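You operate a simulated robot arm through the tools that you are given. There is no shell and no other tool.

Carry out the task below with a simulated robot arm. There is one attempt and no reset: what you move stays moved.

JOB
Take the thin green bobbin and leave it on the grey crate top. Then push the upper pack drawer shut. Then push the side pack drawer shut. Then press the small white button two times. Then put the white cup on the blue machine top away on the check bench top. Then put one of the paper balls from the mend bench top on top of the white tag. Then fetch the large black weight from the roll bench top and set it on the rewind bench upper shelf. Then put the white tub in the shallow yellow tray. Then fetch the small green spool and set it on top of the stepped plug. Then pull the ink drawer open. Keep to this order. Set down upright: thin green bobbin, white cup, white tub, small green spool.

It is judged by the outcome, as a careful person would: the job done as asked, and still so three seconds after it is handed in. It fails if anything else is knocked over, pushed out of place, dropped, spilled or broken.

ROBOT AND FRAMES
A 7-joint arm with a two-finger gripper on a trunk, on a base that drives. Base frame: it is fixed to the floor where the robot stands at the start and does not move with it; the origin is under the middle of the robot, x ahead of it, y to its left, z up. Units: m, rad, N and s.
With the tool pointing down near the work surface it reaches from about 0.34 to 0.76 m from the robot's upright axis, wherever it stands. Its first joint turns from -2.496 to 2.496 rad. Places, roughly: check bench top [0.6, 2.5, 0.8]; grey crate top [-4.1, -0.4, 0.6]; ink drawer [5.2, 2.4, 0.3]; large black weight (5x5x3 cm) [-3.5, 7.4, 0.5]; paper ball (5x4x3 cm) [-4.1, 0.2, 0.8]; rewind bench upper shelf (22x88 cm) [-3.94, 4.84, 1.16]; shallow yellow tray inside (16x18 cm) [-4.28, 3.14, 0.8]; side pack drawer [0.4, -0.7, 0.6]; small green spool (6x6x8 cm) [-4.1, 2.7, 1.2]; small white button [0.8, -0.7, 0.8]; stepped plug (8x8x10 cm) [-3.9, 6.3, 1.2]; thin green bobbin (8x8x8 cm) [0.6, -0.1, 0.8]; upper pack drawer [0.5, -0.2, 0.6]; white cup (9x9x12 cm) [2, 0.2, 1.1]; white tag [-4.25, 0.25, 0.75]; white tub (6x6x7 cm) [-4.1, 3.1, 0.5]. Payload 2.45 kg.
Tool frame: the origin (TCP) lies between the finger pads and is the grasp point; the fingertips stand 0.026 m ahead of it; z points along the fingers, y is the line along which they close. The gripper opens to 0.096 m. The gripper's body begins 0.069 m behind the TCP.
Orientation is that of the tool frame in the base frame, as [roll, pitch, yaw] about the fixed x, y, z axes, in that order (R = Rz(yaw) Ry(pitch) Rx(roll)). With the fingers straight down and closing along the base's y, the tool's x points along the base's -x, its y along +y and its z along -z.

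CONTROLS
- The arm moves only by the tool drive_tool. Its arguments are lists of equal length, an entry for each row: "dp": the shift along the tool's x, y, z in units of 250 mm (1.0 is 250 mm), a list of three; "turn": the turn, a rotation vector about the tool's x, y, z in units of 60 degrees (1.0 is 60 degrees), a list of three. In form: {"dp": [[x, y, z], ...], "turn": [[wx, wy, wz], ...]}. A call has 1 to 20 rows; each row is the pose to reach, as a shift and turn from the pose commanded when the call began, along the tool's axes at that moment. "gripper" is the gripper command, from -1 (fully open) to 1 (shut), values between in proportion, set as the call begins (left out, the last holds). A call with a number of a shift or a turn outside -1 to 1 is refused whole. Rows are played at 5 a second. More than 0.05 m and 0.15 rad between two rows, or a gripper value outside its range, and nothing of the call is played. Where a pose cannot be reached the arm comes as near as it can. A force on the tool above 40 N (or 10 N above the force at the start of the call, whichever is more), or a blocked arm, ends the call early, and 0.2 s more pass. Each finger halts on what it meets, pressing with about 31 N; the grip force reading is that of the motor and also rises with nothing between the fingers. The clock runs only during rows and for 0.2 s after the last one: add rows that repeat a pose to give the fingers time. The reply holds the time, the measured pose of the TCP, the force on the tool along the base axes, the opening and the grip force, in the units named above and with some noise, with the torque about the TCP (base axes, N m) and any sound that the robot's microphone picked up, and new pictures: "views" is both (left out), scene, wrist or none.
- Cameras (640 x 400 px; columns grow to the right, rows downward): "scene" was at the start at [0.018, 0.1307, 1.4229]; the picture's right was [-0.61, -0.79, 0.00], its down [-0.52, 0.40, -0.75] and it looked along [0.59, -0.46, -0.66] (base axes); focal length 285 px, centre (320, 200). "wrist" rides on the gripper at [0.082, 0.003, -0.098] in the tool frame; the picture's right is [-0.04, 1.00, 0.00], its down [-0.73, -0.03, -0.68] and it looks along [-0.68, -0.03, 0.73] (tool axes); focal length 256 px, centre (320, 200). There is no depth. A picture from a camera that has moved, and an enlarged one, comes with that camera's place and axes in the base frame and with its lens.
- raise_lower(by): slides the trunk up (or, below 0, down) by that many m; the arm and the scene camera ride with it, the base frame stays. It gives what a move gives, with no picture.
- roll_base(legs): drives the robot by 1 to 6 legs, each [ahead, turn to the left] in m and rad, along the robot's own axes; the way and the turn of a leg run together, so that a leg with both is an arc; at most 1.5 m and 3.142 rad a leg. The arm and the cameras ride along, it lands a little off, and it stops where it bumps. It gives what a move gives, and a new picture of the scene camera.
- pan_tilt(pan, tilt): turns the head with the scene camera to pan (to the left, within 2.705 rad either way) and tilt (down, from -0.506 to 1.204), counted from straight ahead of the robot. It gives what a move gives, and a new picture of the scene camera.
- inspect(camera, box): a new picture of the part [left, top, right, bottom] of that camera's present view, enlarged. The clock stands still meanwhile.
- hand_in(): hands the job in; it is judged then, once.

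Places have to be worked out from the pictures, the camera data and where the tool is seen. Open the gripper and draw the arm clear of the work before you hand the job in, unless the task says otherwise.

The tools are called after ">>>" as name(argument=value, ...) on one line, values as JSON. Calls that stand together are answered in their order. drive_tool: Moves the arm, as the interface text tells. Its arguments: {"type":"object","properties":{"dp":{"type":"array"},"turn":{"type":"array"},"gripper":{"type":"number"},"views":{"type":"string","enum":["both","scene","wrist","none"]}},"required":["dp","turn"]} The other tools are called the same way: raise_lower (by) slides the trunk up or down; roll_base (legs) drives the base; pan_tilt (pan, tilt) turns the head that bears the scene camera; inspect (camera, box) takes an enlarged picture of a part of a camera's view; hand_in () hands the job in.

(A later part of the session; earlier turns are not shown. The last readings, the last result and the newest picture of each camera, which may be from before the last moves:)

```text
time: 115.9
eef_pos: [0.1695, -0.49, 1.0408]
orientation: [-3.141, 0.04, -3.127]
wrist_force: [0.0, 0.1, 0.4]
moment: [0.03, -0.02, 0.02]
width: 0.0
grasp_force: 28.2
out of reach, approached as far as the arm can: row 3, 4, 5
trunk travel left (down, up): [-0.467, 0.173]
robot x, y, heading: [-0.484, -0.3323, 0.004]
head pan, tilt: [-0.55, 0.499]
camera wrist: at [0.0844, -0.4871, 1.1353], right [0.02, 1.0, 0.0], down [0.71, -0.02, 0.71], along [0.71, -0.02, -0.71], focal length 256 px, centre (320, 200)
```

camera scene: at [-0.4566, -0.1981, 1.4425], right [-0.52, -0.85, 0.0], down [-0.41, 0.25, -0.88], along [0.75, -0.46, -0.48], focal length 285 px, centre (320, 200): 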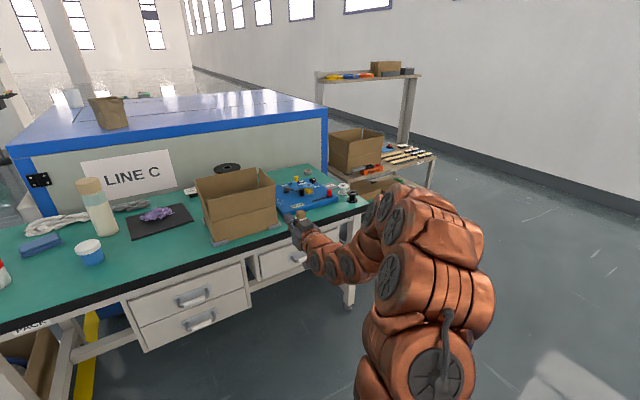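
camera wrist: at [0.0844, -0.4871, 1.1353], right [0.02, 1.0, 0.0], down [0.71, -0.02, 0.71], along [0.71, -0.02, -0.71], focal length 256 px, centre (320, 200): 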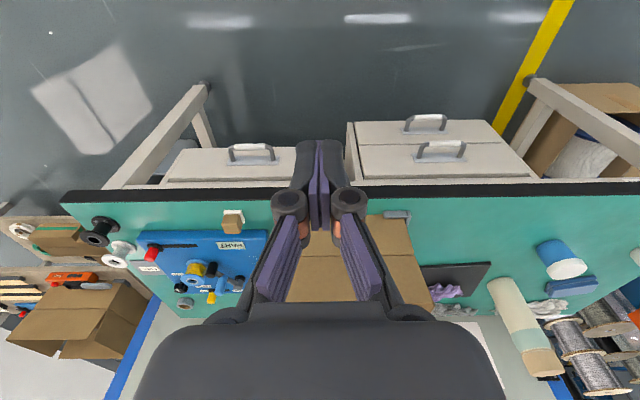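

Drawers are shut seen from above too. I drive diagonally to stand at about (0.05, -0.56) in front of the panel.

>>> roll_base(legs=[[0, -0.4], [0.58, 0], [0, 0.4]])

>>> inspect(camera="wrist", box=[0, 0, 640, 400])

```text
time: 121.6
eef_pos: [0.7008, -0.7235, 1.0408]
orientation: [-3.141, 0.039, -3.137]
wrist_force: [0.2, -0.4, 0.4]
moment: [-0.03, -0.01, -0.02]
width: 0.0
grasp_force: 29.0
trunk travel left (down, up): [-0.467, 0.173]
robot x, y, heading: [0.0498, -0.5592, -0.008]
head pan, tilt: [-0.55, 0.499]
camera scene: at [0.0783, -0.4237, 1.4425], right [-0.53, -0.85, 0.0], down [-0.41, 0.25, -0.88], along [0.74, -0.47, -0.48], focal length 285 px, centre (320, 200)
```

scene: 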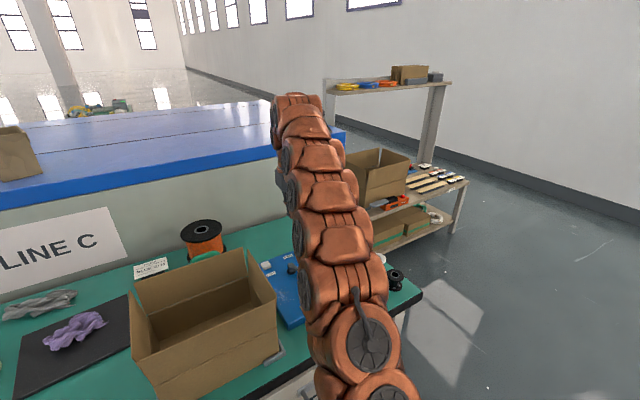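

```text
1.00 times, centred on (320, 200) of wrist (not enlarged: the box is as wide or as high as the picture)
camera zoom: at [0.6156, -0.7194, 1.1355], right [0.04, 1.0, 0.0], down [0.71, -0.03, 0.71], along [0.71, -0.03, -0.71], focal length 256 px, centre (320, 200)
```

zoom: 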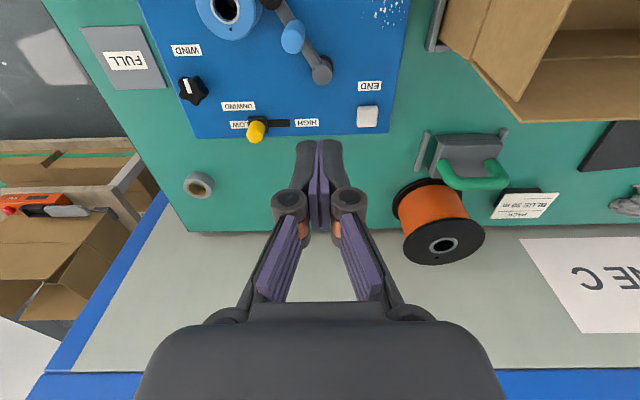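

The small white button labelled END is at about (0.796, -0.657). I roll 0.05 m closer for reach, then hover closed fingertips over it.

>>> roll_base(legs=[[0.05, 0]])

>>> drive_tool(dp=[[-0.04, 0.06, 0.1], [-0.08, 0.12, 0.2], [-0.12, 0.18, 0.3], [-0.17, 0.24, 0.4], [-0.17, 0.25, 0.5], [-0.17, 0.25, 0.6], [-0.17, 0.25, 0.6]], turn=[[0, 0.01, 0], [0, 0.02, 0], [0, 0.03, 0], [0, 0.037, 0], [0, 0.037, 0], [0, 0.037, 0], [0, 0.037, 0]], gripper=1)

```text
time: 122.5
eef_pos: [0.7513, -0.7243, 1.0417]
orientation: [-3.14, 0.04, -3.137]
wrist_force: [0.2, 0.2, 0.4]
moment: [-0.01, 0.0, -0.01]
width: 0.0003
grasp_force: 28.3
trunk travel left (down, up): [-0.467, 0.173]
robot x, y, heading: [0.1003, -0.5589, -0.006]
head pan, tilt: [-0.55, 0.499]
camera scene: at [0.1274, -0.4241, 1.4425], right [-0.53, -0.85, 0.0], down [-0.41, 0.25, -0.88], along [0.74, -0.47, -0.48], focal length 285 px, centre (320, 200)
```

scene: 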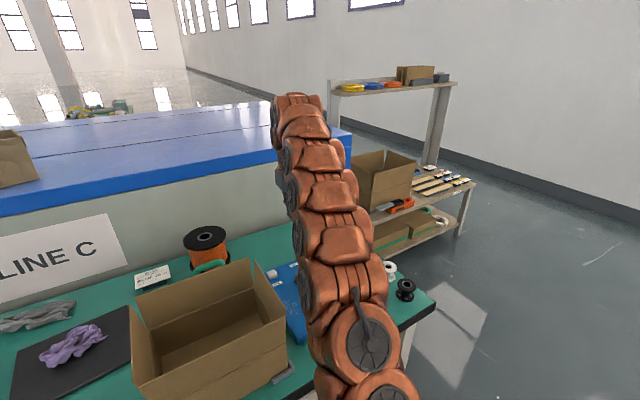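

```text
time: 124.1
eef_pos: [0.7975, -0.661, 0.8949]
orientation: [-3.14, 0.002, -3.139]
wrist_force: [0.3, 0.9, -0.4]
moment: [0.0, 0.02, 0.0]
width: 0.0
grasp_force: 28.5
trunk travel left (down, up): [-0.467, 0.173]
robot x, y, heading: [0.0996, -0.5579, -0.009]
head pan, tilt: [-0.55, 0.499]
camera scene: at [0.1275, -0.4241, 1.4425], right [-0.53, -0.85, 0.0], down [-0.41, 0.25, -0.88], along [0.74, -0.47, -0.48], focal length 285 px, centre (320, 200)
camera wrist: at [0.7168, -0.6574, 0.9911], right [0.04, 1.0, 0.0], down [0.73, -0.03, 0.68], along [0.68, -0.03, -0.73], focal length 256 px, centre (320, 200)
```

scene: 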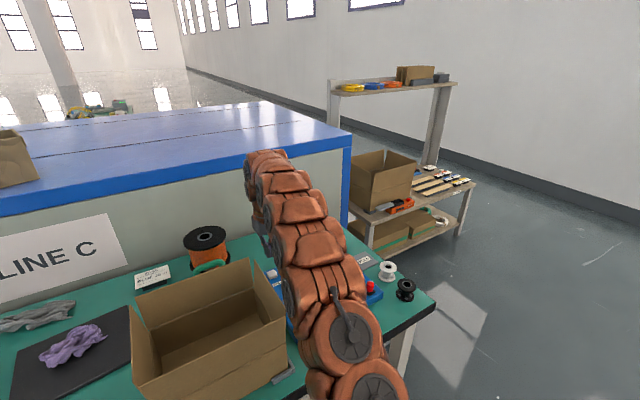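
wrist: 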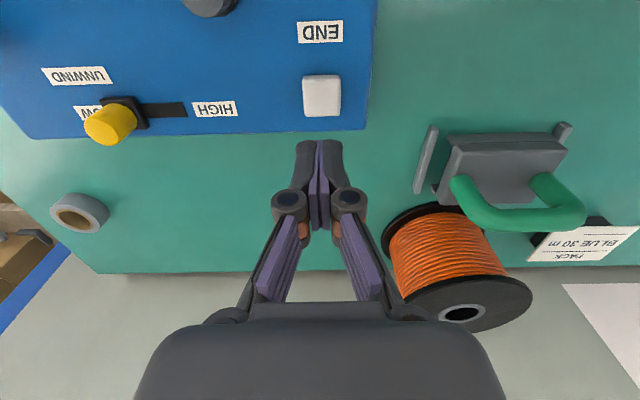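

The button's centre is about (0.795, -0.660), directly under the fingertips. I descend to roughly 1 cm above it, then press slowly.

>>> drive_tool(dp=[[0.008, 0.002, 0.08], [0.008, 0.002, 0.16], [0.008, 0.002, 0.23], [0.008, 0.002, 0.26], [0.008, 0.002, 0.26]], turn=[[0, 0, 0], [0, 0, 0], [0, 0, 0], [0, 0, 0], [0, 0, 0]], views="wrist")

```text
time: 125.3
eef_pos: [0.7985, -0.6602, 0.8292]
orientation: [-3.138, 0.003, -3.139]
wrist_force: [0.9, -0.6, 0.9]
moment: [0.02, -0.01, -0.02]
width: 0.0062
grasp_force: 28.1
trunk travel left (down, up): [-0.467, 0.173]
robot x, y, heading: [0.096, -0.5566, -0.01]
head pan, tilt: [-0.55, 0.499]
camera wrist: at [0.7169, -0.6565, 0.9257], right [0.04, 1.0, 0.0], down [0.73, -0.03, 0.68], along [0.68, -0.03, -0.73], focal length 256 px, centre (320, 200)
```

wrist: 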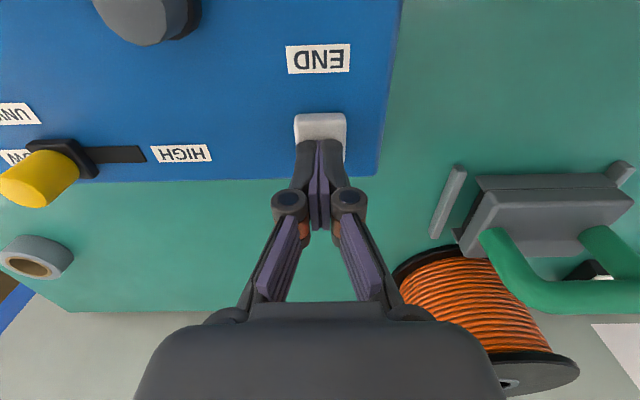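

Tips are about 1–2 cm above the button. First press: slow descent of up to 2 cm.

>>> drive_tool(dp=[[0, 0, 0.012], [0, 0, 0.024], [0, 0, 0.036], [0, 0, 0.048]], turn=[[0, 0, 0], [0, 0, 0], [0, 0, 0], [0, 0, 0]], views="wrist")

```text
time: 126.3
eef_pos: [0.7962, -0.6603, 0.8188]
orientation: [-3.139, 0.006, -3.136]
wrist_force: [8.5, 1.4, 27.4]
moment: [0.08, -0.08, -0.03]
width: 0.0059
grasp_force: 28.7
trunk travel left (down, up): [-0.467, 0.173]
robot x, y, heading: [0.1017, -0.5585, -0.008]
head pan, tilt: [-0.55, 0.499]
heard: click
camera wrist: at [0.7153, -0.6561, 0.9155], right [0.04, 1.0, 0.0], down [0.73, -0.03, 0.68], along [0.68, -0.03, -0.73], focal length 256 px, centre (320, 200)
```

wrist: 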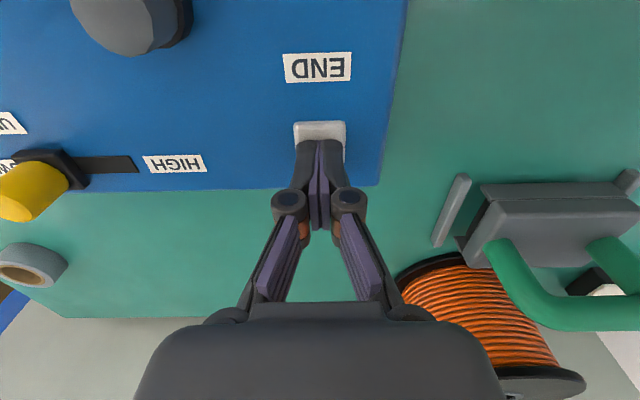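

A click: the first press is done (27 N at TCP z≈0.819). I lift clear to release it.

>>> drive_tool(dp=[[0, 0, -0.03], [0, 0, -0.07], [0, 0, -0.07], [0, 0, -0.07]], turn=[[0, 0, 0], [0, 0, 0], [0, 0, 0], [0, 0, 0]], views="wrist")

```text
time: 127.3
eef_pos: [0.7973, -0.66, 0.8336]
orientation: [-3.14, 0.002, -3.139]
wrist_force: [0.3, -1.2, 0.8]
moment: [-0.01, 0.01, 0.01]
width: 0.0001
grasp_force: 29.0
trunk travel left (down, up): [-0.467, 0.173]
robot x, y, heading: [0.0956, -0.5577, -0.011]
head pan, tilt: [-0.55, 0.499]
camera wrist: at [0.7154, -0.6566, 0.9303], right [0.04, 1.0, 0.0], down [0.73, -0.03, 0.68], along [0.68, -0.03, -0.73], focal length 256 px, centre (320, 200)
```

wrist: 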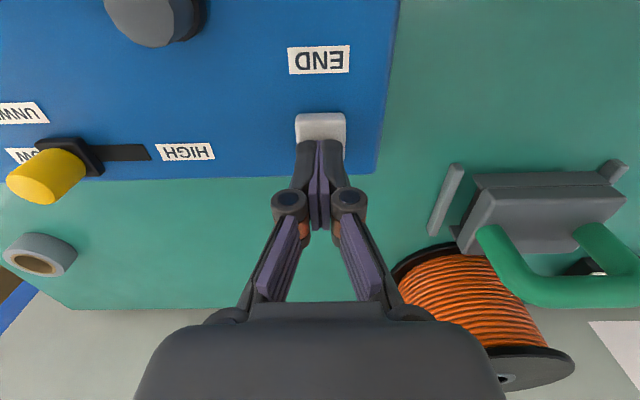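

Button released. Second press with the same depth.

>>> drive_tool(dp=[[0, 0, 0.02], [0, 0, 0.034], [0, 0, 0.046], [0, 0, 0.058], [0, 0, 0.07]], turn=[[0, 0, 0], [0, 0, 0], [0, 0, 0], [0, 0, 0], [0, 0, 0]], views="none")

```text
time: 128.5
eef_pos: [0.7965, -0.6592, 0.8184]
orientation: [-3.139, 0.003, -3.139]
wrist_force: [-1.4, 1.2, 28.1]
moment: [0.01, 0.2, 0.08]
width: 0.0063
grasp_force: 28.5
trunk travel left (down, up): [-0.467, 0.173]
robot x, y, heading: [0.1019, -0.5576, -0.01]
head pan, tilt: [-0.55, 0.499]
heard: click
```

Second click heard. I lift, retract the arm, and back away from the bench, then set off around its left side toward the blue machine.

>>> drive_tool(dp=[[0, 0, -0.1], [0, 0, -0.25], [0, 0, -0.4], [0, 0, -0.55], [0, 0, -0.7], [0, 0, -0.8], [0.1, 0.1, -0.8], [0.28, 0.14, -0.8], [0.45, 0.2, -0.8], [0.6, 0.25, -0.8], [0.75, 0.3, -0.8], [0.9, 0.35, -0.8]], turn=[[0, 0, 0], [0, 0, 0], [0, 0, 0], [0, 0, 0], [0, 0, 0], [0, 0, 0], [0, 0, 0], [0, 0, 0], [0, 0, 0], [0, 0, 0], [0, 0, 0], [0, 0, 0]], views="none")

>>> roll_base(legs=[[-0.8, 0], [0, 1.53]])

>>> pan_tilt(pan=-0.3, tilt=0.5)

```text
time: 131.1
eef_pos: [0.5696, -0.5739, 1.0154]
orientation: [-3.14, 0.003, -3.138]
wrist_force: [0.6, 0.1, -0.5]
moment: [-0.01, -0.02, -0.04]
width: 0.0
grasp_force: 28.9
out of reach, approached as far as the arm can: row 6
trunk travel left (down, up): [-0.467, 0.173]
robot x, y, heading: [0.0955, -0.5565, -0.01]
head pan, tilt: [-0.55, 0.499]
```

```text
time: 139.2
eef_pos: [-0.6808, -0.0796, 1.0149]
orientation: [3.141, 0.002, -1.598]
wrist_force: [-0.1, 0.0, 0.4]
moment: [-0.02, 0.03, 0.0]
width: 0.0002
grasp_force: 28.1
trunk travel left (down, up): [-0.467, 0.173]
robot x, y, heading: [-0.7077, -0.5504, 1.532]
head pan, tilt: [-0.55, 0.499]
camera scene: at [-0.841, -0.5192, 1.4425], right [0.83, -0.56, 0.0], down [-0.27, -0.4, -0.88], along [0.49, 0.73, -0.48], focal length 285 px, centre (320, 200)
```

scene: 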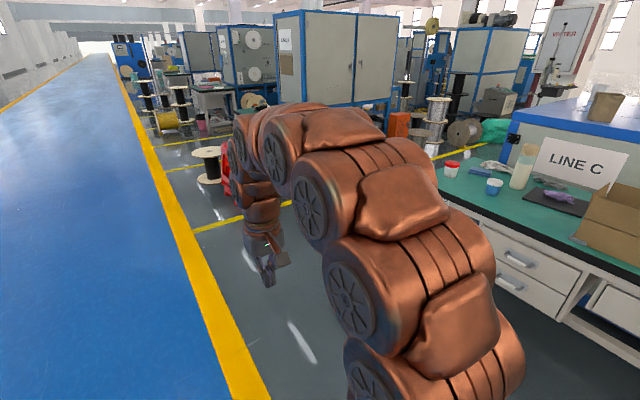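

```text
time: 139.9
eef_pos: [-0.6799, -0.0796, 1.0168]
orientation: [-3.139, 0.002, -1.599]
wrist_force: [-0.7, -0.1, -0.1]
moment: [-0.05, 0.0, -0.02]
width: 0.0
grasp_force: 28.3
trunk travel left (down, up): [-0.467, 0.173]
robot x, y, heading: [-0.7068, -0.5529, 1.531]
head pan, tilt: [-0.3, 0.499]
camera scene: at [-0.8612, -0.509, 1.4425], right [0.94, -0.34, 0.0], down [-0.16, -0.45, -0.88], along [0.29, 0.83, -0.48], focal length 285 px, centre (320, 200)
```

scene: 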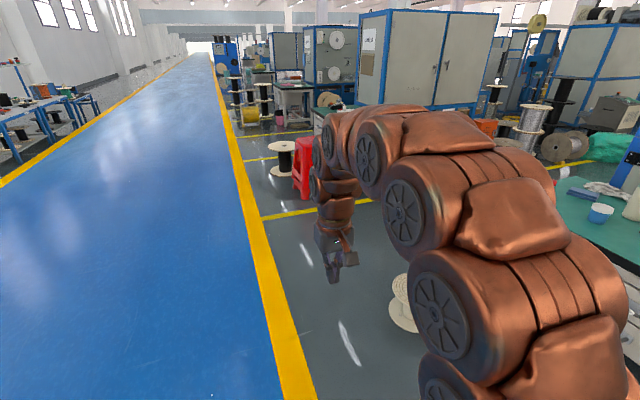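

The lane along x≈-0.65 is clear. I drive 1.95 m to y≈1.4 and turn to face +x.

>>> roll_base(legs=[[1.5, 0], [0.45, 0], [0, -1.53]])

>>> pan_tilt(pan=0.0, tilt=0.45)

```text
time: 153.2
eef_pos: [-0.168, 1.3478, 1.016]
orientation: [-3.14, 0.002, -3.104]
wrist_force: [-1.4, -0.2, -0.6]
moment: [0.03, 0.0, 0.01]
width: 0.0
grasp_force: 28.0
trunk travel left (down, up): [-0.467, 0.173]
robot x, y, heading: [-0.6418, 1.348, 0.025]
head pan, tilt: [-0.3, 0.499]
camera scene: at [-0.6066, 1.5028, 1.4425], right [-0.27, -0.96, 0.0], down [-0.46, 0.13, -0.88], along [0.84, -0.24, -0.48], focal length 285 px, centre (320, 200)
```

scene: 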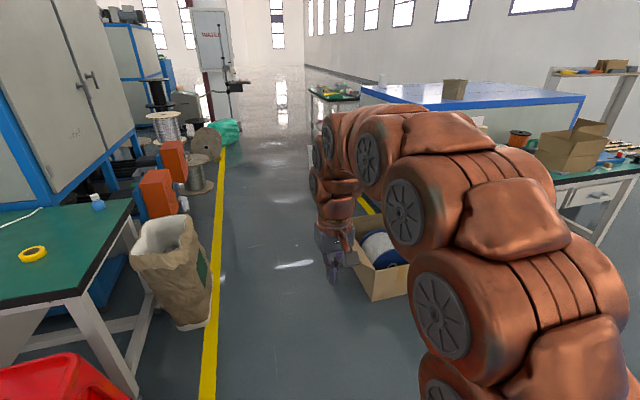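

```text
time: 154.0
eef_pos: [-0.1675, 1.3489, 1.0157]
orientation: [-3.14, 0.001, -3.101]
wrist_force: [-0.1, 0.6, 0.3]
moment: [-0.01, 0.0, 0.02]
width: 0.0001
grasp_force: 28.7
trunk travel left (down, up): [-0.467, 0.173]
robot x, y, heading: [-0.6397, 1.3476, 0.019]
head pan, tilt: [0.0, 0.45]
camera scene: at [-0.6022, 1.5297, 1.4469], right [0.02, -1.0, 0.0], down [-0.44, -0.01, -0.9], along [0.9, 0.02, -0.44], focal length 285 px, centre (320, 200)
```

scene: 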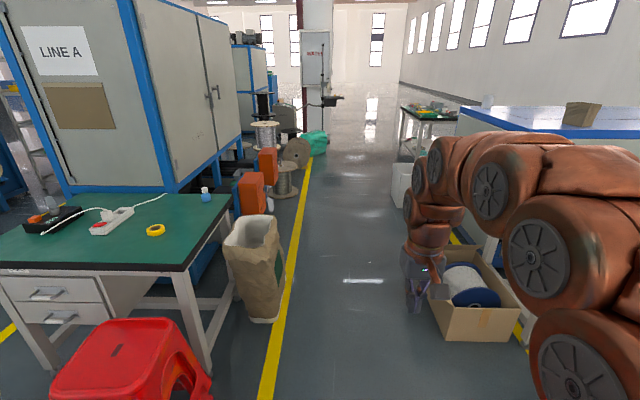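

The corridor between the box and the yellow line is free. I drive about 2.2 m ahead to come alongside the blue machine.

>>> roll_base(legs=[[1.4, -0.02], [0.8, 0]])

>>> pan_tilt(pan=-1.2, tilt=0.5)

>>> pan_tilt(pan=-0.5, tilt=0.5)

```text
time: 164.8
eef_pos: [2.013, 1.3788, 1.0148]
orientation: [-3.14, 0.001, -3.114]
wrist_force: [0.1, -0.1, -0.1]
moment: [-0.02, 0.0, 0.0]
width: 0.0001
grasp_force: 29.0
trunk travel left (down, up): [-0.467, 0.173]
robot x, y, heading: [1.5391, 1.383, 0.015]
head pan, tilt: [0.0, 0.45]
camera scene: at [1.5813, 1.5647, 1.4469], right [0.01, -1.0, 0.0], down [-0.44, -0.01, -0.9], along [0.9, 0.01, -0.44], focal length 285 px, centre (320, 200)
```

scene: 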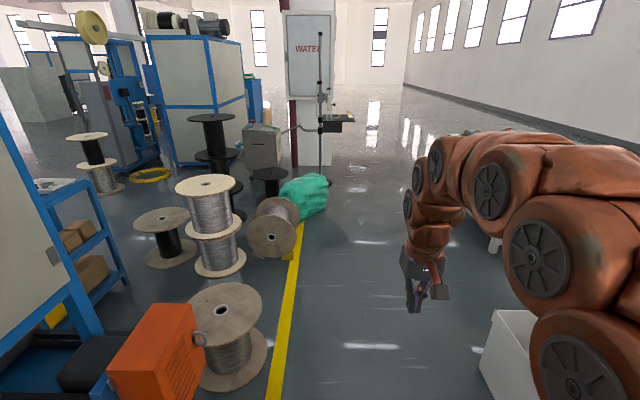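

```text
time: 166.2
eef_pos: [2.0128, 1.3784, 1.0156]
orientation: [-3.139, 0.002, -3.113]
wrist_force: [0.4, 0.3, -0.6]
moment: [0.04, 0.0, -0.01]
width: 0.0
grasp_force: 28.6
trunk travel left (down, up): [-0.467, 0.173]
robot x, y, heading: [1.5413, 1.3812, 0.015]
head pan, tilt: [-1.201, 0.499]
camera scene: at [1.5235, 1.4791, 1.4425], right [-0.93, -0.37, 0.0], down [-0.18, 0.44, -0.88], along [0.33, -0.81, -0.48], focal length 285 px, centre (320, 200)
```

scene: 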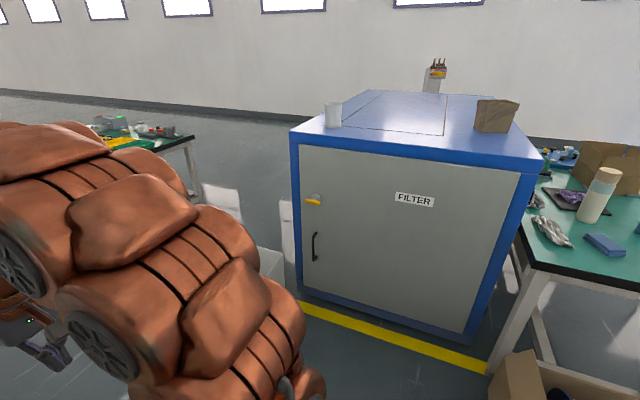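

```text
time: 167.2
eef_pos: [2.0132, 1.3786, 1.0153]
orientation: [-3.14, 0.002, -3.114]
wrist_force: [-0.3, 0.7, -0.7]
moment: [-0.01, 0.0, -0.01]
width: 0.0
grasp_force: 28.2
trunk travel left (down, up): [-0.467, 0.173]
robot x, y, heading: [1.5405, 1.3822, 0.01]
head pan, tilt: [-0.499, 0.499]
camera scene: at [1.5699, 1.521, 1.4425], right [-0.47, -0.88, 0.0], down [-0.42, 0.22, -0.88], along [0.78, -0.41, -0.48], focal length 285 px, centre (320, 200)
```

scene: 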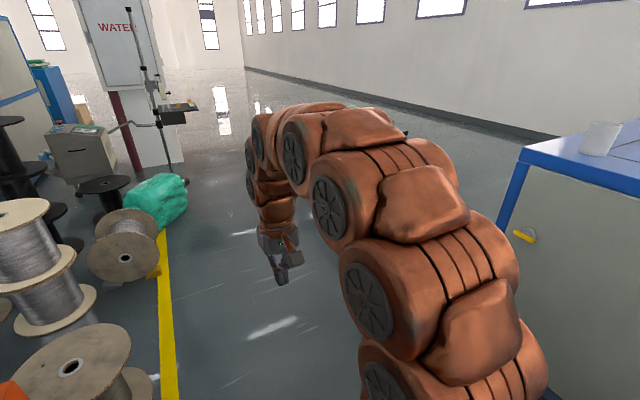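

The cup stands at the machine's near-left top corner by x≈1.98, y≈0.2; the floor in front of the FILTER door is clear. I zoom on the cup.

>>> pan_tilt(pan=-1.2, tilt=0.4)

>>> inspect(camera="scene", box=[290, 100, 390, 180])

```text
time: 168.3
eef_pos: [2.0137, 1.3781, 1.0159]
orientation: [-3.14, 0.004, -3.114]
wrist_force: [-0.7, -0.2, -0.4]
moment: [-0.02, -0.02, 0.01]
width: 0.0
grasp_force: 28.5
trunk travel left (down, up): [-0.467, 0.173]
robot x, y, heading: [1.5435, 1.3799, 0.016]
head pan, tilt: [-1.201, 0.4]
camera scene: at [1.5242, 1.4776, 1.4516], right [-0.93, -0.37, 0.0], down [-0.15, 0.36, -0.92], along [0.35, -0.85, -0.39], focal length 285 px, centre (320, 200)
```

scene: 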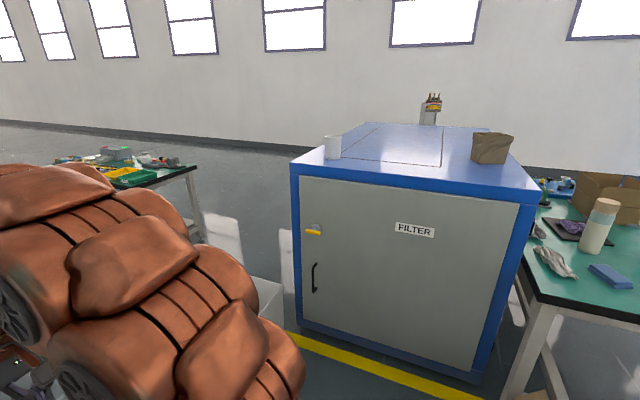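

```text
5.00 times, centred on (340, 140) of scene
camera zoom: at [1.5242, 1.4776, 1.4516], right [-0.93, -0.37, 0.0], down [-0.15, 0.36, -0.92], along [0.35, -0.85, -0.39], focal length 1423 px, centre (220, 500)
```

zoom: 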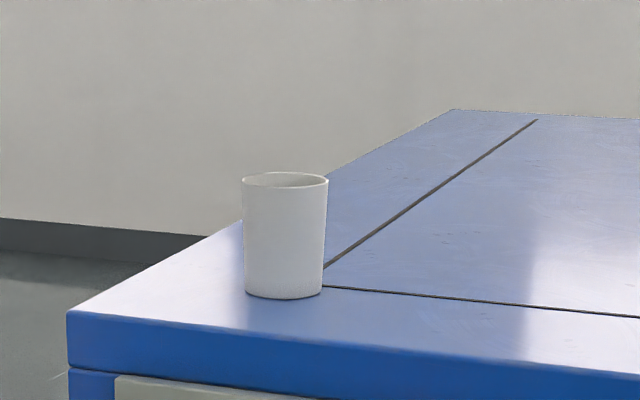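

The cup is a plain tapered cup about 8–9 cm wide, 12 cm tall, without a handle. I raise the trunk and arm well above the machine top before driving up to it.

>>> raise_lower(by=0.17)

>>> drive_tool(dp=[[0, 0, -0.15], [0, 0, -0.3], [0, 0, -0.45], [0, 0, -0.6], [0, 0, -0.75], [0, 0, -0.75]], turn=[[0, 0, 0], [0, 0, 0], [0, 0, 0], [0, 0, 0], [0, 0, 0], [0, 0, 0]], gripper=-1, views="none")

>>> roll_base(legs=[[0.43, 0], [0, -1.58], [0.4, 0]])

>>> pan_tilt(pan=-0.2, tilt=0.6)

>>> inspect(camera="wrist", box=[0, 0, 640, 400])

```text
time: 170.2
eef_pos: [2.0139, 1.3786, 1.1848]
orientation: [-3.139, 0.0, -3.112]
wrist_force: [-0.2, -1.3, 0.3]
moment: [-0.01, 0.01, 0.01]
width: 0.0
grasp_force: 29.0
trunk travel left (down, up): [-0.637, 0.003]
robot x, y, heading: [1.5437, 1.3831, 0.014]
head pan, tilt: [-1.201, 0.4]
```

```text
time: 171.6
eef_pos: [2.0134, 1.3791, 1.348]
orientation: [-3.14, 0.001, -3.114]
wrist_force: [0.4, -0.5, -0.5]
moment: [0.0, -0.03, 0.01]
width: 0.096
grasp_force: 0.2
out of reach, approached as far as the arm can: row 5, 6
trunk travel left (down, up): [-0.637, 0.003]
robot x, y, heading: [1.535, 1.3843, 0.017]
head pan, tilt: [-1.201, 0.4]
```

```text
time: 180.2
eef_pos: [1.9466, 0.5097, 1.3477]
orientation: [-3.14, 0.002, 1.574]
wrist_force: [-0.2, -0.4, 0.4]
moment: [-0.02, -0.01, 0.0]
width: 0.0963
grasp_force: 0.0
trunk travel left (down, up): [-0.637, 0.003]
robot x, y, heading: [1.961, 0.9829, -1.582]
head pan, tilt: [-1.201, 0.4]
camera scene: at [2.0574, 0.9981, 1.6216], right [-0.35, 0.94, 0.0], down [0.36, 0.14, -0.92], along [-0.86, -0.33, -0.39], focal length 285 px, centre (320, 200)
```

scene: 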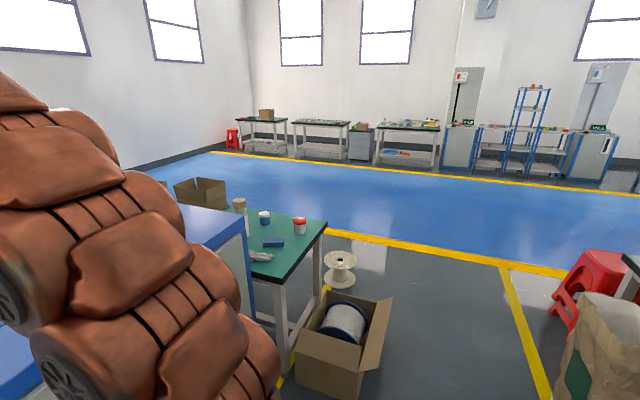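

```text
time: 181.5
eef_pos: [1.9475, 0.5089, 1.3478]
orientation: [-3.139, 0.003, 1.575]
wrist_force: [0.1, -1.5, 0.5]
moment: [-0.01, 0.01, 0.02]
width: 0.096
grasp_force: 0.0
trunk travel left (down, up): [-0.637, 0.003]
robot x, y, heading: [1.9618, 0.9777, -1.578]
head pan, tilt: [-0.201, 0.6]
camera scene: at [2.1256, 0.9442, 1.6034], right [-0.98, 0.21, 0.0], down [0.12, 0.55, -0.83], along [-0.17, -0.81, -0.56], focal length 285 px, centre (320, 200)
```

scene: 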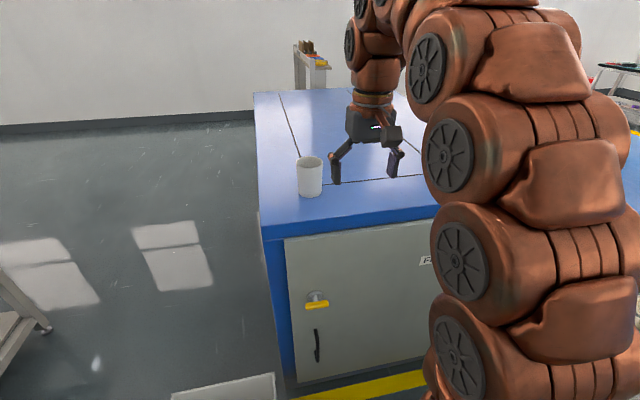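

```text
1.00 times, centred on (320, 200) of wrist (not enlarged: the box is as wide or as high as the picture)
camera zoom: at [1.9505, 0.5915, 1.4456], right [1.0, -0.03, 0.0], down [-0.02, -0.73, 0.68], along [-0.02, -0.68, -0.73], focal length 256 px, centre (320, 200)
```

zoom: 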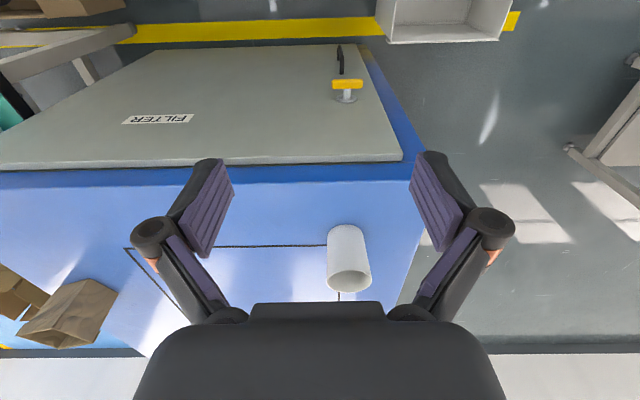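

Triangulated: cup axis at about (1.994, 0.153), rim z≈1.20, machine top ≈1.085, rim diameter ≈0.084. I roll 0.2 m closer and place the open gripper above the cup.

>>> roll_base(legs=[[0.2, 0]])

>>> drive_tool(dp=[[-0.12, 0.04, 0], [-0.25, 0.09, 0], [-0.38, 0.13, 0], [-0.5, 0.17, 0], [-0.62, 0.19, 0.05], [-0.62, 0.19, 0.15], [-0.62, 0.19, 0.2], [-0.62, 0.19, 0.2]], turn=[[0, 0, 0], [0, 0, 0], [0, 0, 0], [0, 0, 0], [0, 0, 0], [0, 0, 0], [0, 0, 0], [0, 0, 0]], gripper=-1)

```text
time: 182.6
eef_pos: [1.9465, 0.4227, 1.3473]
orientation: [-3.14, 0.001, 1.579]
wrist_force: [-0.3, -2.1, 0.7]
moment: [0.17, -0.03, -0.02]
width: 0.0958
grasp_force: 0.0
trunk travel left (down, up): [-0.637, 0.003]
robot x, y, heading: [1.9624, 0.896, -1.575]
head pan, tilt: [-0.201, 0.6]
stopped in leg 1: the robot was blocked; the commanded pose is now the measured one
camera scene: at [2.1251, 0.8547, 1.6034], right [-0.98, 0.21, 0.0], down [0.12, 0.56, -0.82], along [-0.17, -0.8, -0.57], focal length 285 px, centre (320, 200)
```

scene: 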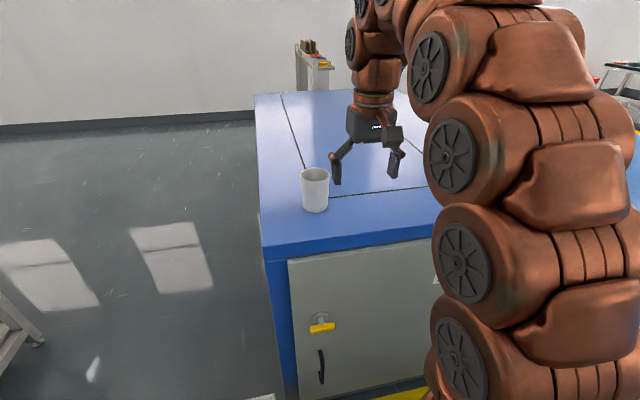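

```text
time: 184.4
eef_pos: [2.0018, 0.2916, 1.2754]
orientation: [-3.14, 0.005, 1.58]
wrist_force: [0.0, -0.5, -0.5]
moment: [0.0, 0.04, -0.06]
width: 0.0959
grasp_force: 0.2
out of reach, approached as far as the arm can: row 1, 2, 3, 4, 5, 6, 7, 8
trunk travel left (down, up): [-0.637, 0.003]
robot x, y, heading: [1.9636, 0.8948, -1.577]
head pan, tilt: [-0.201, 0.6]
camera scene: at [2.1254, 0.8622, 1.6034], right [-0.98, 0.21, 0.0], down [0.12, 0.55, -0.82], along [-0.17, -0.81, -0.57], focal length 285 px, centre (320, 200)
camera wrist: at [2.0053, 0.3753, 1.3722], right [1.0, -0.03, 0.0], down [-0.02, -0.73, 0.68], along [-0.02, -0.68, -0.73], focal length 256 px, centre (320, 200)
```

scene: 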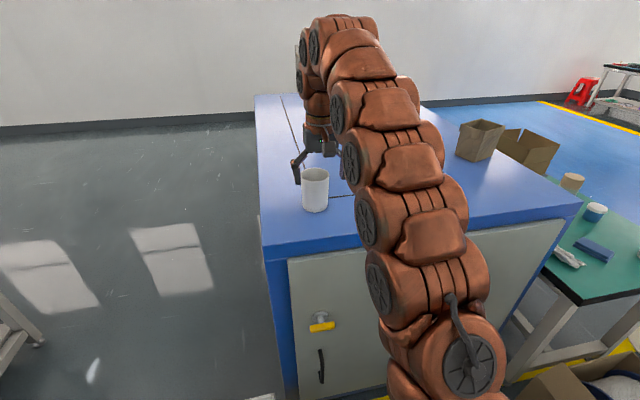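
wrist: 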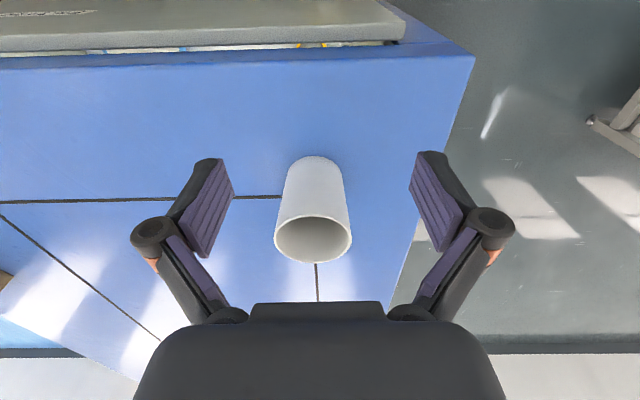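

The base was blocked before the end of the leg and the cup is still out of reach. I look down to see what the base met.

>>> pan_tilt(pan=0.3, tilt=1.1)

>>> pan_tilt(pan=-0.6, tilt=1.15)

```text
time: 185.3
eef_pos: [2.0023, 0.292, 1.2761]
orientation: [-3.141, 0.006, 1.579]
wrist_force: [-0.6, -0.4, -0.2]
moment: [0.0, -0.01, -0.02]
width: 0.096
grasp_force: 0.0
trunk travel left (down, up): [-0.637, 0.003]
robot x, y, heading: [1.9605, 0.8985, -1.575]
head pan, tilt: [0.3, 1.1]
camera scene: at [2.1615, 0.8886, 1.5648], right [-0.96, -0.29, 0.0], down [-0.26, 0.85, -0.45], along [0.13, -0.44, -0.89], focal length 285 px, centre (320, 200)
```

scene: 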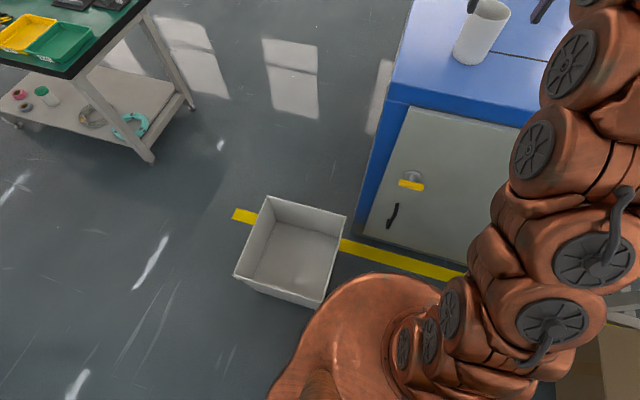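

```text
time: 186.5
eef_pos: [2.0028, 0.2924, 1.2752]
orientation: [-3.14, 0.003, 1.578]
wrist_force: [0.2, -0.2, -1.1]
moment: [0.02, -0.01, -0.01]
width: 0.0962
grasp_force: 0.0
trunk travel left (down, up): [-0.637, 0.003]
robot x, y, heading: [1.963, 0.9036, -1.581]
head pan, tilt: [-0.6, 1.15]
camera scene: at [2.1094, 0.9001, 1.5617], right [-0.82, 0.57, 0.0], down [0.52, 0.75, -0.41], along [-0.23, -0.34, -0.91], focal length 285 px, centre (320, 200)
```

scene: 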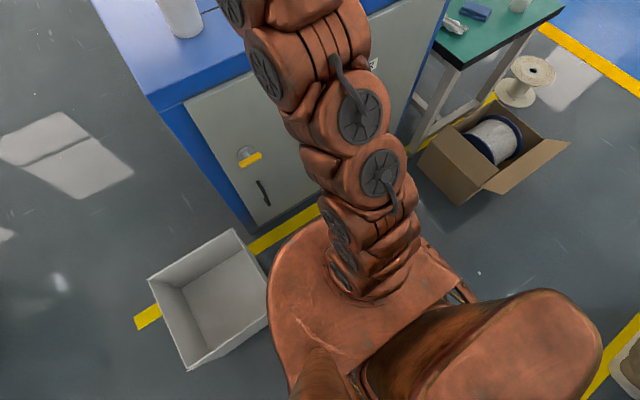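

The base corner touched the grey bin at about (2.2, 0.71). I lift and retract the arm, back off, and re-approach about 0.17 m further from the bin.

>>> drive_tool(dp=[[0.1, -0.04, -0.08], [0.25, -0.08, -0.16], [0.4, -0.12, -0.24], [0.5, -0.16, -0.28], [0.5, -0.16, -0.28]], turn=[[0, 0, 0], [0, 0, 0], [0, 0, 0], [0, 0, 0], [0, 0, 0]], views="none")

>>> roll_base(legs=[[-0.32, 0], [0, -0.38]])

>>> pan_tilt(pan=0.5, tilt=0.9)

```text
time: 187.7
eef_pos: [1.9579, 0.4189, 1.3439]
orientation: [-3.139, 0.004, 1.577]
wrist_force: [0.8, 0.0, 0.5]
moment: [0.01, 0.0, 0.01]
width: 0.0959
grasp_force: 0.1
trunk travel left (down, up): [-0.637, 0.003]
robot x, y, heading: [1.962, 0.9015, -1.58]
head pan, tilt: [-0.6, 1.15]
```

```text
time: 191.0
eef_pos: [1.7807, 0.7751, 1.3452]
orientation: [-3.141, 0.006, 1.197]
wrist_force: [0.7, 0.8, 0.4]
moment: [-0.03, 0.0, -0.01]
width: 0.0961
grasp_force: 0.1
trunk travel left (down, up): [-0.637, 0.003]
robot x, y, heading: [1.9611, 1.2203, -1.96]
head pan, tilt: [-0.6, 1.15]
camera scene: at [2.1012, 1.1656, 1.5617], right [-0.55, 0.84, 0.0], down [0.76, 0.5, -0.41], along [-0.34, -0.22, -0.91], focal length 285 px, centre (320, 200)
```

scene: 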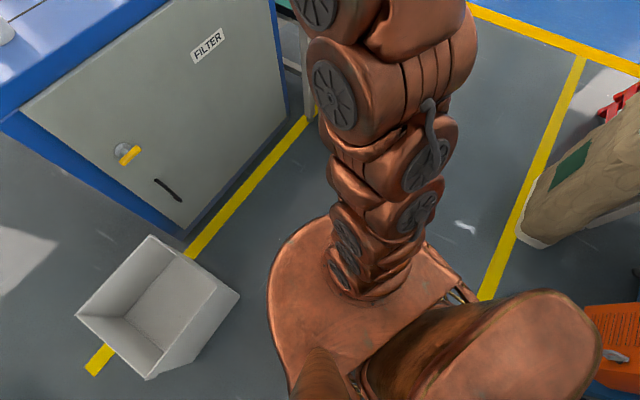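

```text
time: 192.3
eef_pos: [1.78, 0.7741, 1.3446]
orientation: [-3.139, 0.005, 1.195]
wrist_force: [-0.1, -0.5, -0.2]
moment: [-0.02, 0.02, 0.0]
width: 0.0961
grasp_force: 0.0
trunk travel left (down, up): [-0.637, 0.003]
robot x, y, heading: [1.9633, 1.222, -1.963]
head pan, tilt: [0.499, 0.901]
camera scene: at [2.1591, 1.1232, 1.5786], right [-0.99, -0.11, 0.0], down [-0.09, 0.78, -0.62], along [0.07, -0.62, -0.78], focal length 285 px, centre (320, 200)
```

scene: 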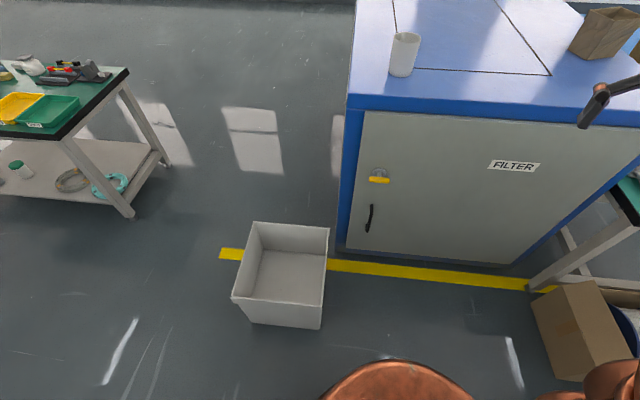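

The bin stands where it was, square to the machine. I drive in on the shifted line and turn square to the machine.

>>> roll_base(legs=[[0.48, 0], [0, 0.39]])

>>> pan_tilt(pan=0.1, tilt=0.7)

>>> inspect(camera="wrist", box=[0, 0, 640, 400])

```text
time: 196.4
eef_pos: [1.774, 0.2888, 1.3447]
orientation: [-3.139, 0.006, 1.582]
wrist_force: [0.4, 0.2, 0.7]
moment: [0.03, -0.04, 0.0]
width: 0.0961
grasp_force: 0.0
trunk travel left (down, up): [-0.637, 0.003]
robot x, y, heading: [1.7742, 0.7724, -1.573]
head pan, tilt: [0.499, 0.901]
camera scene: at [1.9945, 0.7537, 1.5786], right [-0.88, -0.47, 0.0], down [-0.37, 0.69, -0.62], along [0.29, -0.55, -0.78], focal length 285 px, centre (320, 200)
```

scene: 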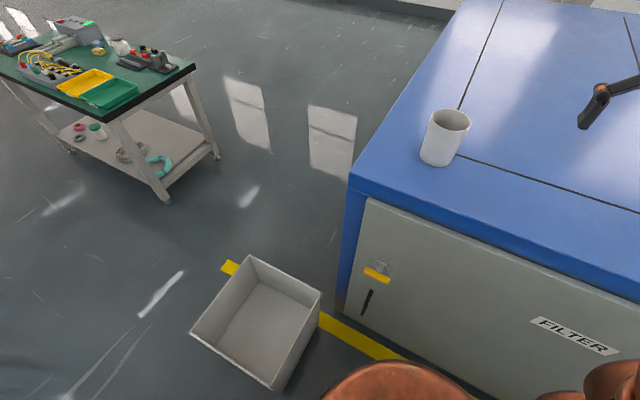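

```text
time: 197.3
eef_pos: [1.7739, 0.2884, 1.3446]
orientation: [-3.139, 0.005, 1.581]
wrist_force: [-0.6, -0.3, -0.6]
moment: [-0.01, 0.0, 0.0]
width: 0.096
grasp_force: 0.0
trunk travel left (down, up): [-0.637, 0.003]
robot x, y, heading: [1.7736, 0.7713, -1.576]
head pan, tilt: [0.099, 0.7]
camera scene: at [1.9669, 0.7356, 1.5947], right [-1.0, -0.1, 0.0], down [-0.06, 0.64, -0.76], along [0.07, -0.76, -0.64], focal length 285 px, centre (320, 200)
```

scene: 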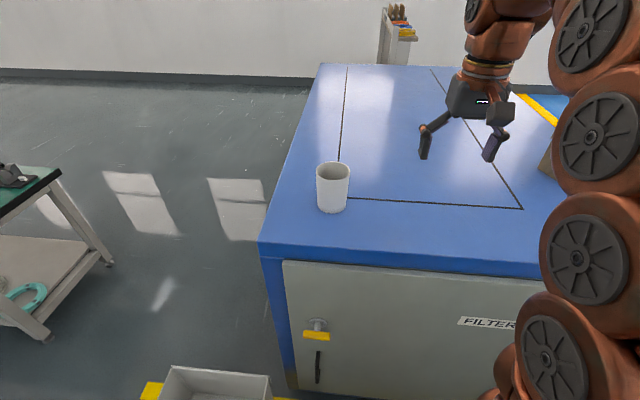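

```text
1.00 times, centred on (320, 200) of wrist (not enlarged: the box is as wide or as high as the picture)
camera zoom: at [1.7771, 0.372, 1.442], right [1.0, -0.03, 0.0], down [-0.02, -0.73, 0.68], along [-0.02, -0.68, -0.73], focal length 256 px, centre (320, 200)
```

zoom: 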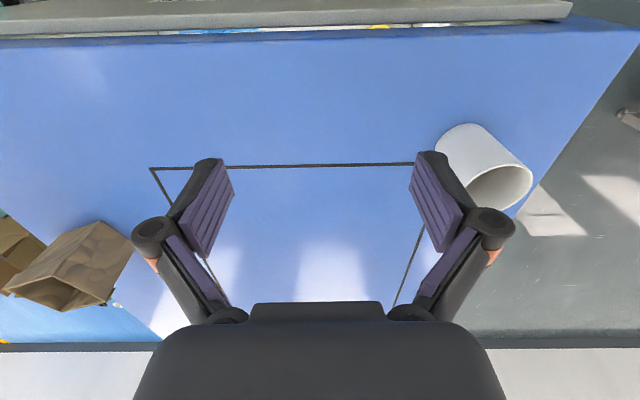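

The cup reads (1.993, 0.156) again. I move the open gripper above it.

>>> drive_tool(dp=[[-0.08, 0.125, 0], [-0.16, 0.25, 0], [-0.24, 0.375, 0], [-0.32, 0.5, 0.02], [-0.4, 0.625, 0.06], [-0.47, 0.75, 0.12], [-0.54, 0.875, 0.18], [-0.54, 0.875, 0.18]], turn=[[0, 0, 0], [0, 0, 0], [0, 0, 0], [0, 0, 0], [0, 0, 0], [0, 0, 0], [0, 0, 0], [0, 0, 0]], gripper=-1)

```text
time: 199.1
eef_pos: [1.9802, 0.2159, 1.2868]
orientation: [-3.139, 0.006, 1.581]
wrist_force: [1.3, -0.5, -0.5]
moment: [-0.04, 0.11, 0.0]
width: 0.096
grasp_force: 0.2
out of reach, approached as far as the arm can: row 1, 2, 3, 4, 5, 6, 7, 8
trunk travel left (down, up): [-0.637, 0.003]
robot x, y, heading: [1.7778, 0.7713, -1.576]
head pan, tilt: [0.099, 0.7]
camera scene: at [1.9684, 0.7357, 1.5946], right [-1.0, -0.09, 0.0], down [-0.06, 0.64, -0.76], along [0.07, -0.76, -0.64], focal length 285 px, centre (320, 200)
camera wrist: at [1.9835, 0.2994, 1.3831], right [1.0, -0.03, 0.0], down [-0.02, -0.73, 0.68], along [-0.02, -0.68, -0.73], focal length 256 px, centre (320, 200)
```

scene: 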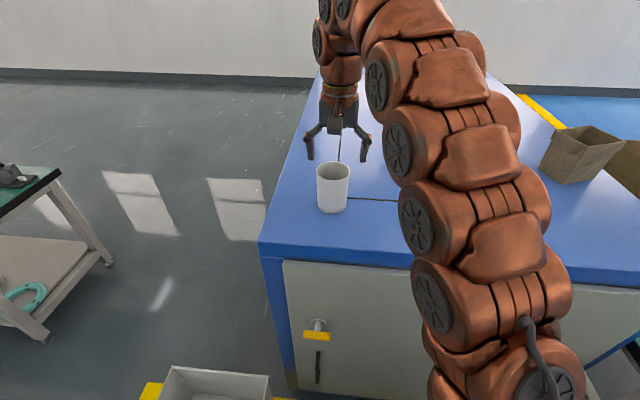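
wrist: 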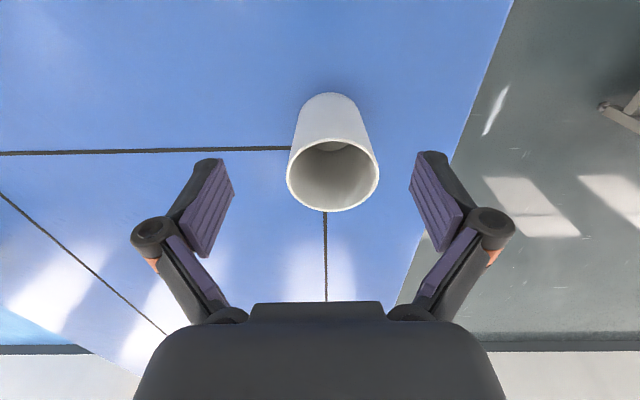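

The reach at this height ends about 6 cm short. The base still has about 17 cm to the machine face, so I roll 0.09 m closer (tips stay 6 cm above the cup).

>>> roll_base(legs=[[0.09, 0]])

>>> inspect(camera="wrist", box=[0, 0, 640, 400])

```text
time: 200.2
eef_pos: [1.979, 0.1268, 1.2857]
orientation: [-3.14, 0.006, 1.579]
wrist_force: [0.0, 0.4, 0.1]
moment: [0.0, -0.02, 0.01]
width: 0.0961
grasp_force: 0.1
trunk travel left (down, up): [-0.637, 0.003]
robot x, y, heading: [1.7755, 0.6789, -1.573]
head pan, tilt: [0.099, 0.7]
camera scene: at [1.9665, 0.6457, 1.5948], right [-1.0, -0.09, 0.0], down [-0.06, 0.64, -0.77], along [0.07, -0.76, -0.64], focal length 285 px, centre (320, 200)
```

scene: 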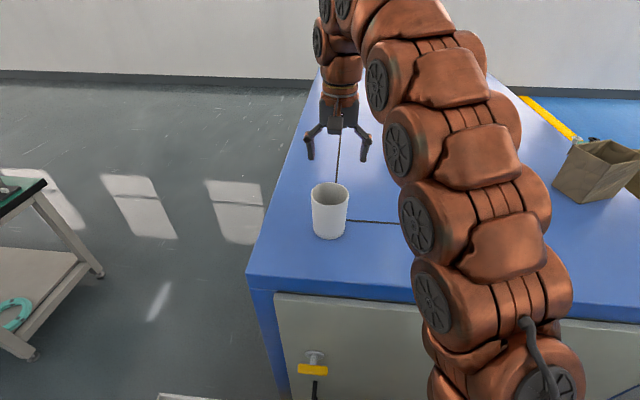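

```text
1.00 times, centred on (320, 200) of wrist (not enlarged: the box is as wide or as high as the picture)
camera zoom: at [1.9809, 0.2093, 1.3835], right [1.0, -0.03, 0.0], down [-0.02, -0.73, 0.68], along [-0.02, -0.68, -0.73], focal length 256 px, centre (320, 200)
```

zoom: 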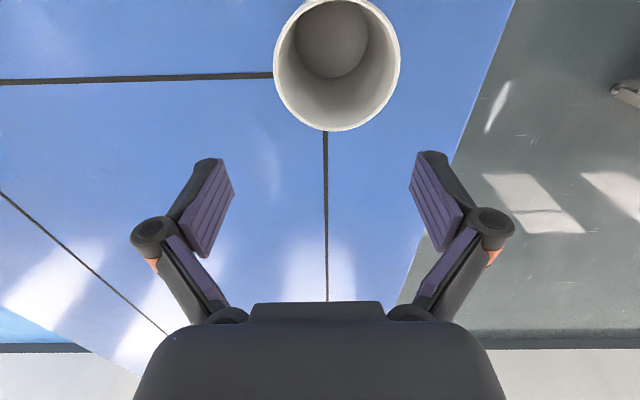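

The cup is empty; rim centre at (1.990, 0.159), diameter ≈0.083. I align and lower to just above the rim.

>>> drive_tool(dp=[[0.06, 0.024, 0.0], [0.128, 0.046, 0.02], [0.128, 0.046, 0.1], [0.128, 0.046, 0.17], [0.128, 0.046, 0.17]], turn=[[0, 0, 0], [0, 0, 0], [0, 0, 0], [0, 0, 0], [0, 0, 0]], views="wrist")

```text
time: 201.4
eef_pos: [1.9888, 0.1566, 1.244]
orientation: [3.141, 0.007, 1.58]
wrist_force: [0.6, 0.4, 1.2]
moment: [0.03, 0.02, 0.0]
width: 0.096
grasp_force: 0.0
trunk travel left (down, up): [-0.637, 0.003]
robot x, y, heading: [1.7747, 0.6806, -1.577]
head pan, tilt: [0.099, 0.7]
camera wrist: at [1.9919, 0.24, 1.341], right [1.0, -0.03, 0.0], down [-0.02, -0.73, 0.68], along [-0.02, -0.68, -0.73], focal length 256 px, centre (320, 200)
```

wrist: 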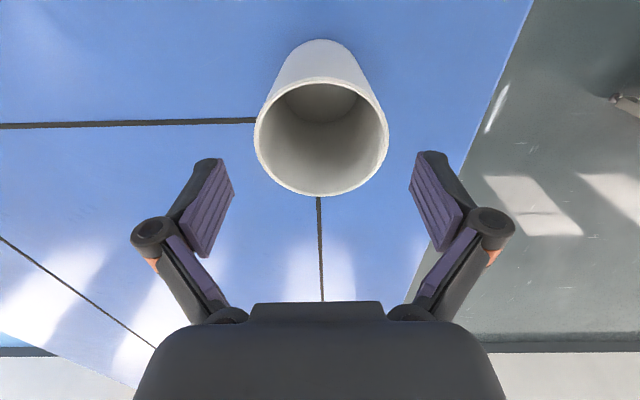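

Well centred (6 mm margin each side). I lower so that the pads straddle the upper cup, TCP ≈1.178.

>>> drive_tool(dp=[[0.016, 0.004, 0.05], [0.016, 0.004, 0.11], [0.016, 0.004, 0.17], [0.016, 0.004, 0.22], [0.016, 0.004, 0.26], [0.016, 0.004, 0.26]], turn=[[0, 0, 0], [0, 0, 0], [0, 0, 0], [0, 0, 0], [0, 0, 0], [0, 0, 0]], views="both")

```text
time: 202.8
eef_pos: [1.9913, 0.1622, 1.1793]
orientation: [-3.141, 0.005, 1.583]
wrist_force: [0.6, 0.6, -0.8]
moment: [0.01, 0.0, 0.01]
width: 0.096
grasp_force: 0.1
trunk travel left (down, up): [-0.637, 0.003]
robot x, y, heading: [1.7737, 0.68, -1.579]
head pan, tilt: [0.099, 0.7]
camera scene: at [1.9665, 0.6453, 1.5947], right [-1.0, -0.09, 0.0], down [-0.06, 0.64, -0.76], along [0.07, -0.76, -0.64], focal length 285 px, centre (320, 200)
camera wrist: at [1.9934, 0.2447, 1.2753], right [1.0, -0.03, 0.0], down [-0.02, -0.73, 0.68], along [-0.02, -0.68, -0.73], focal length 256 px, centre (320, 200)
```

scene: 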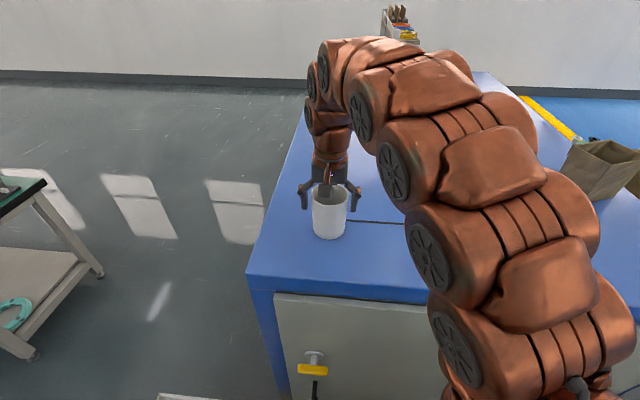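
wrist: 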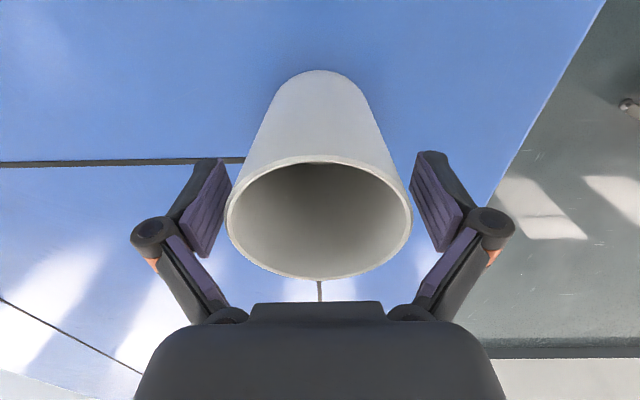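

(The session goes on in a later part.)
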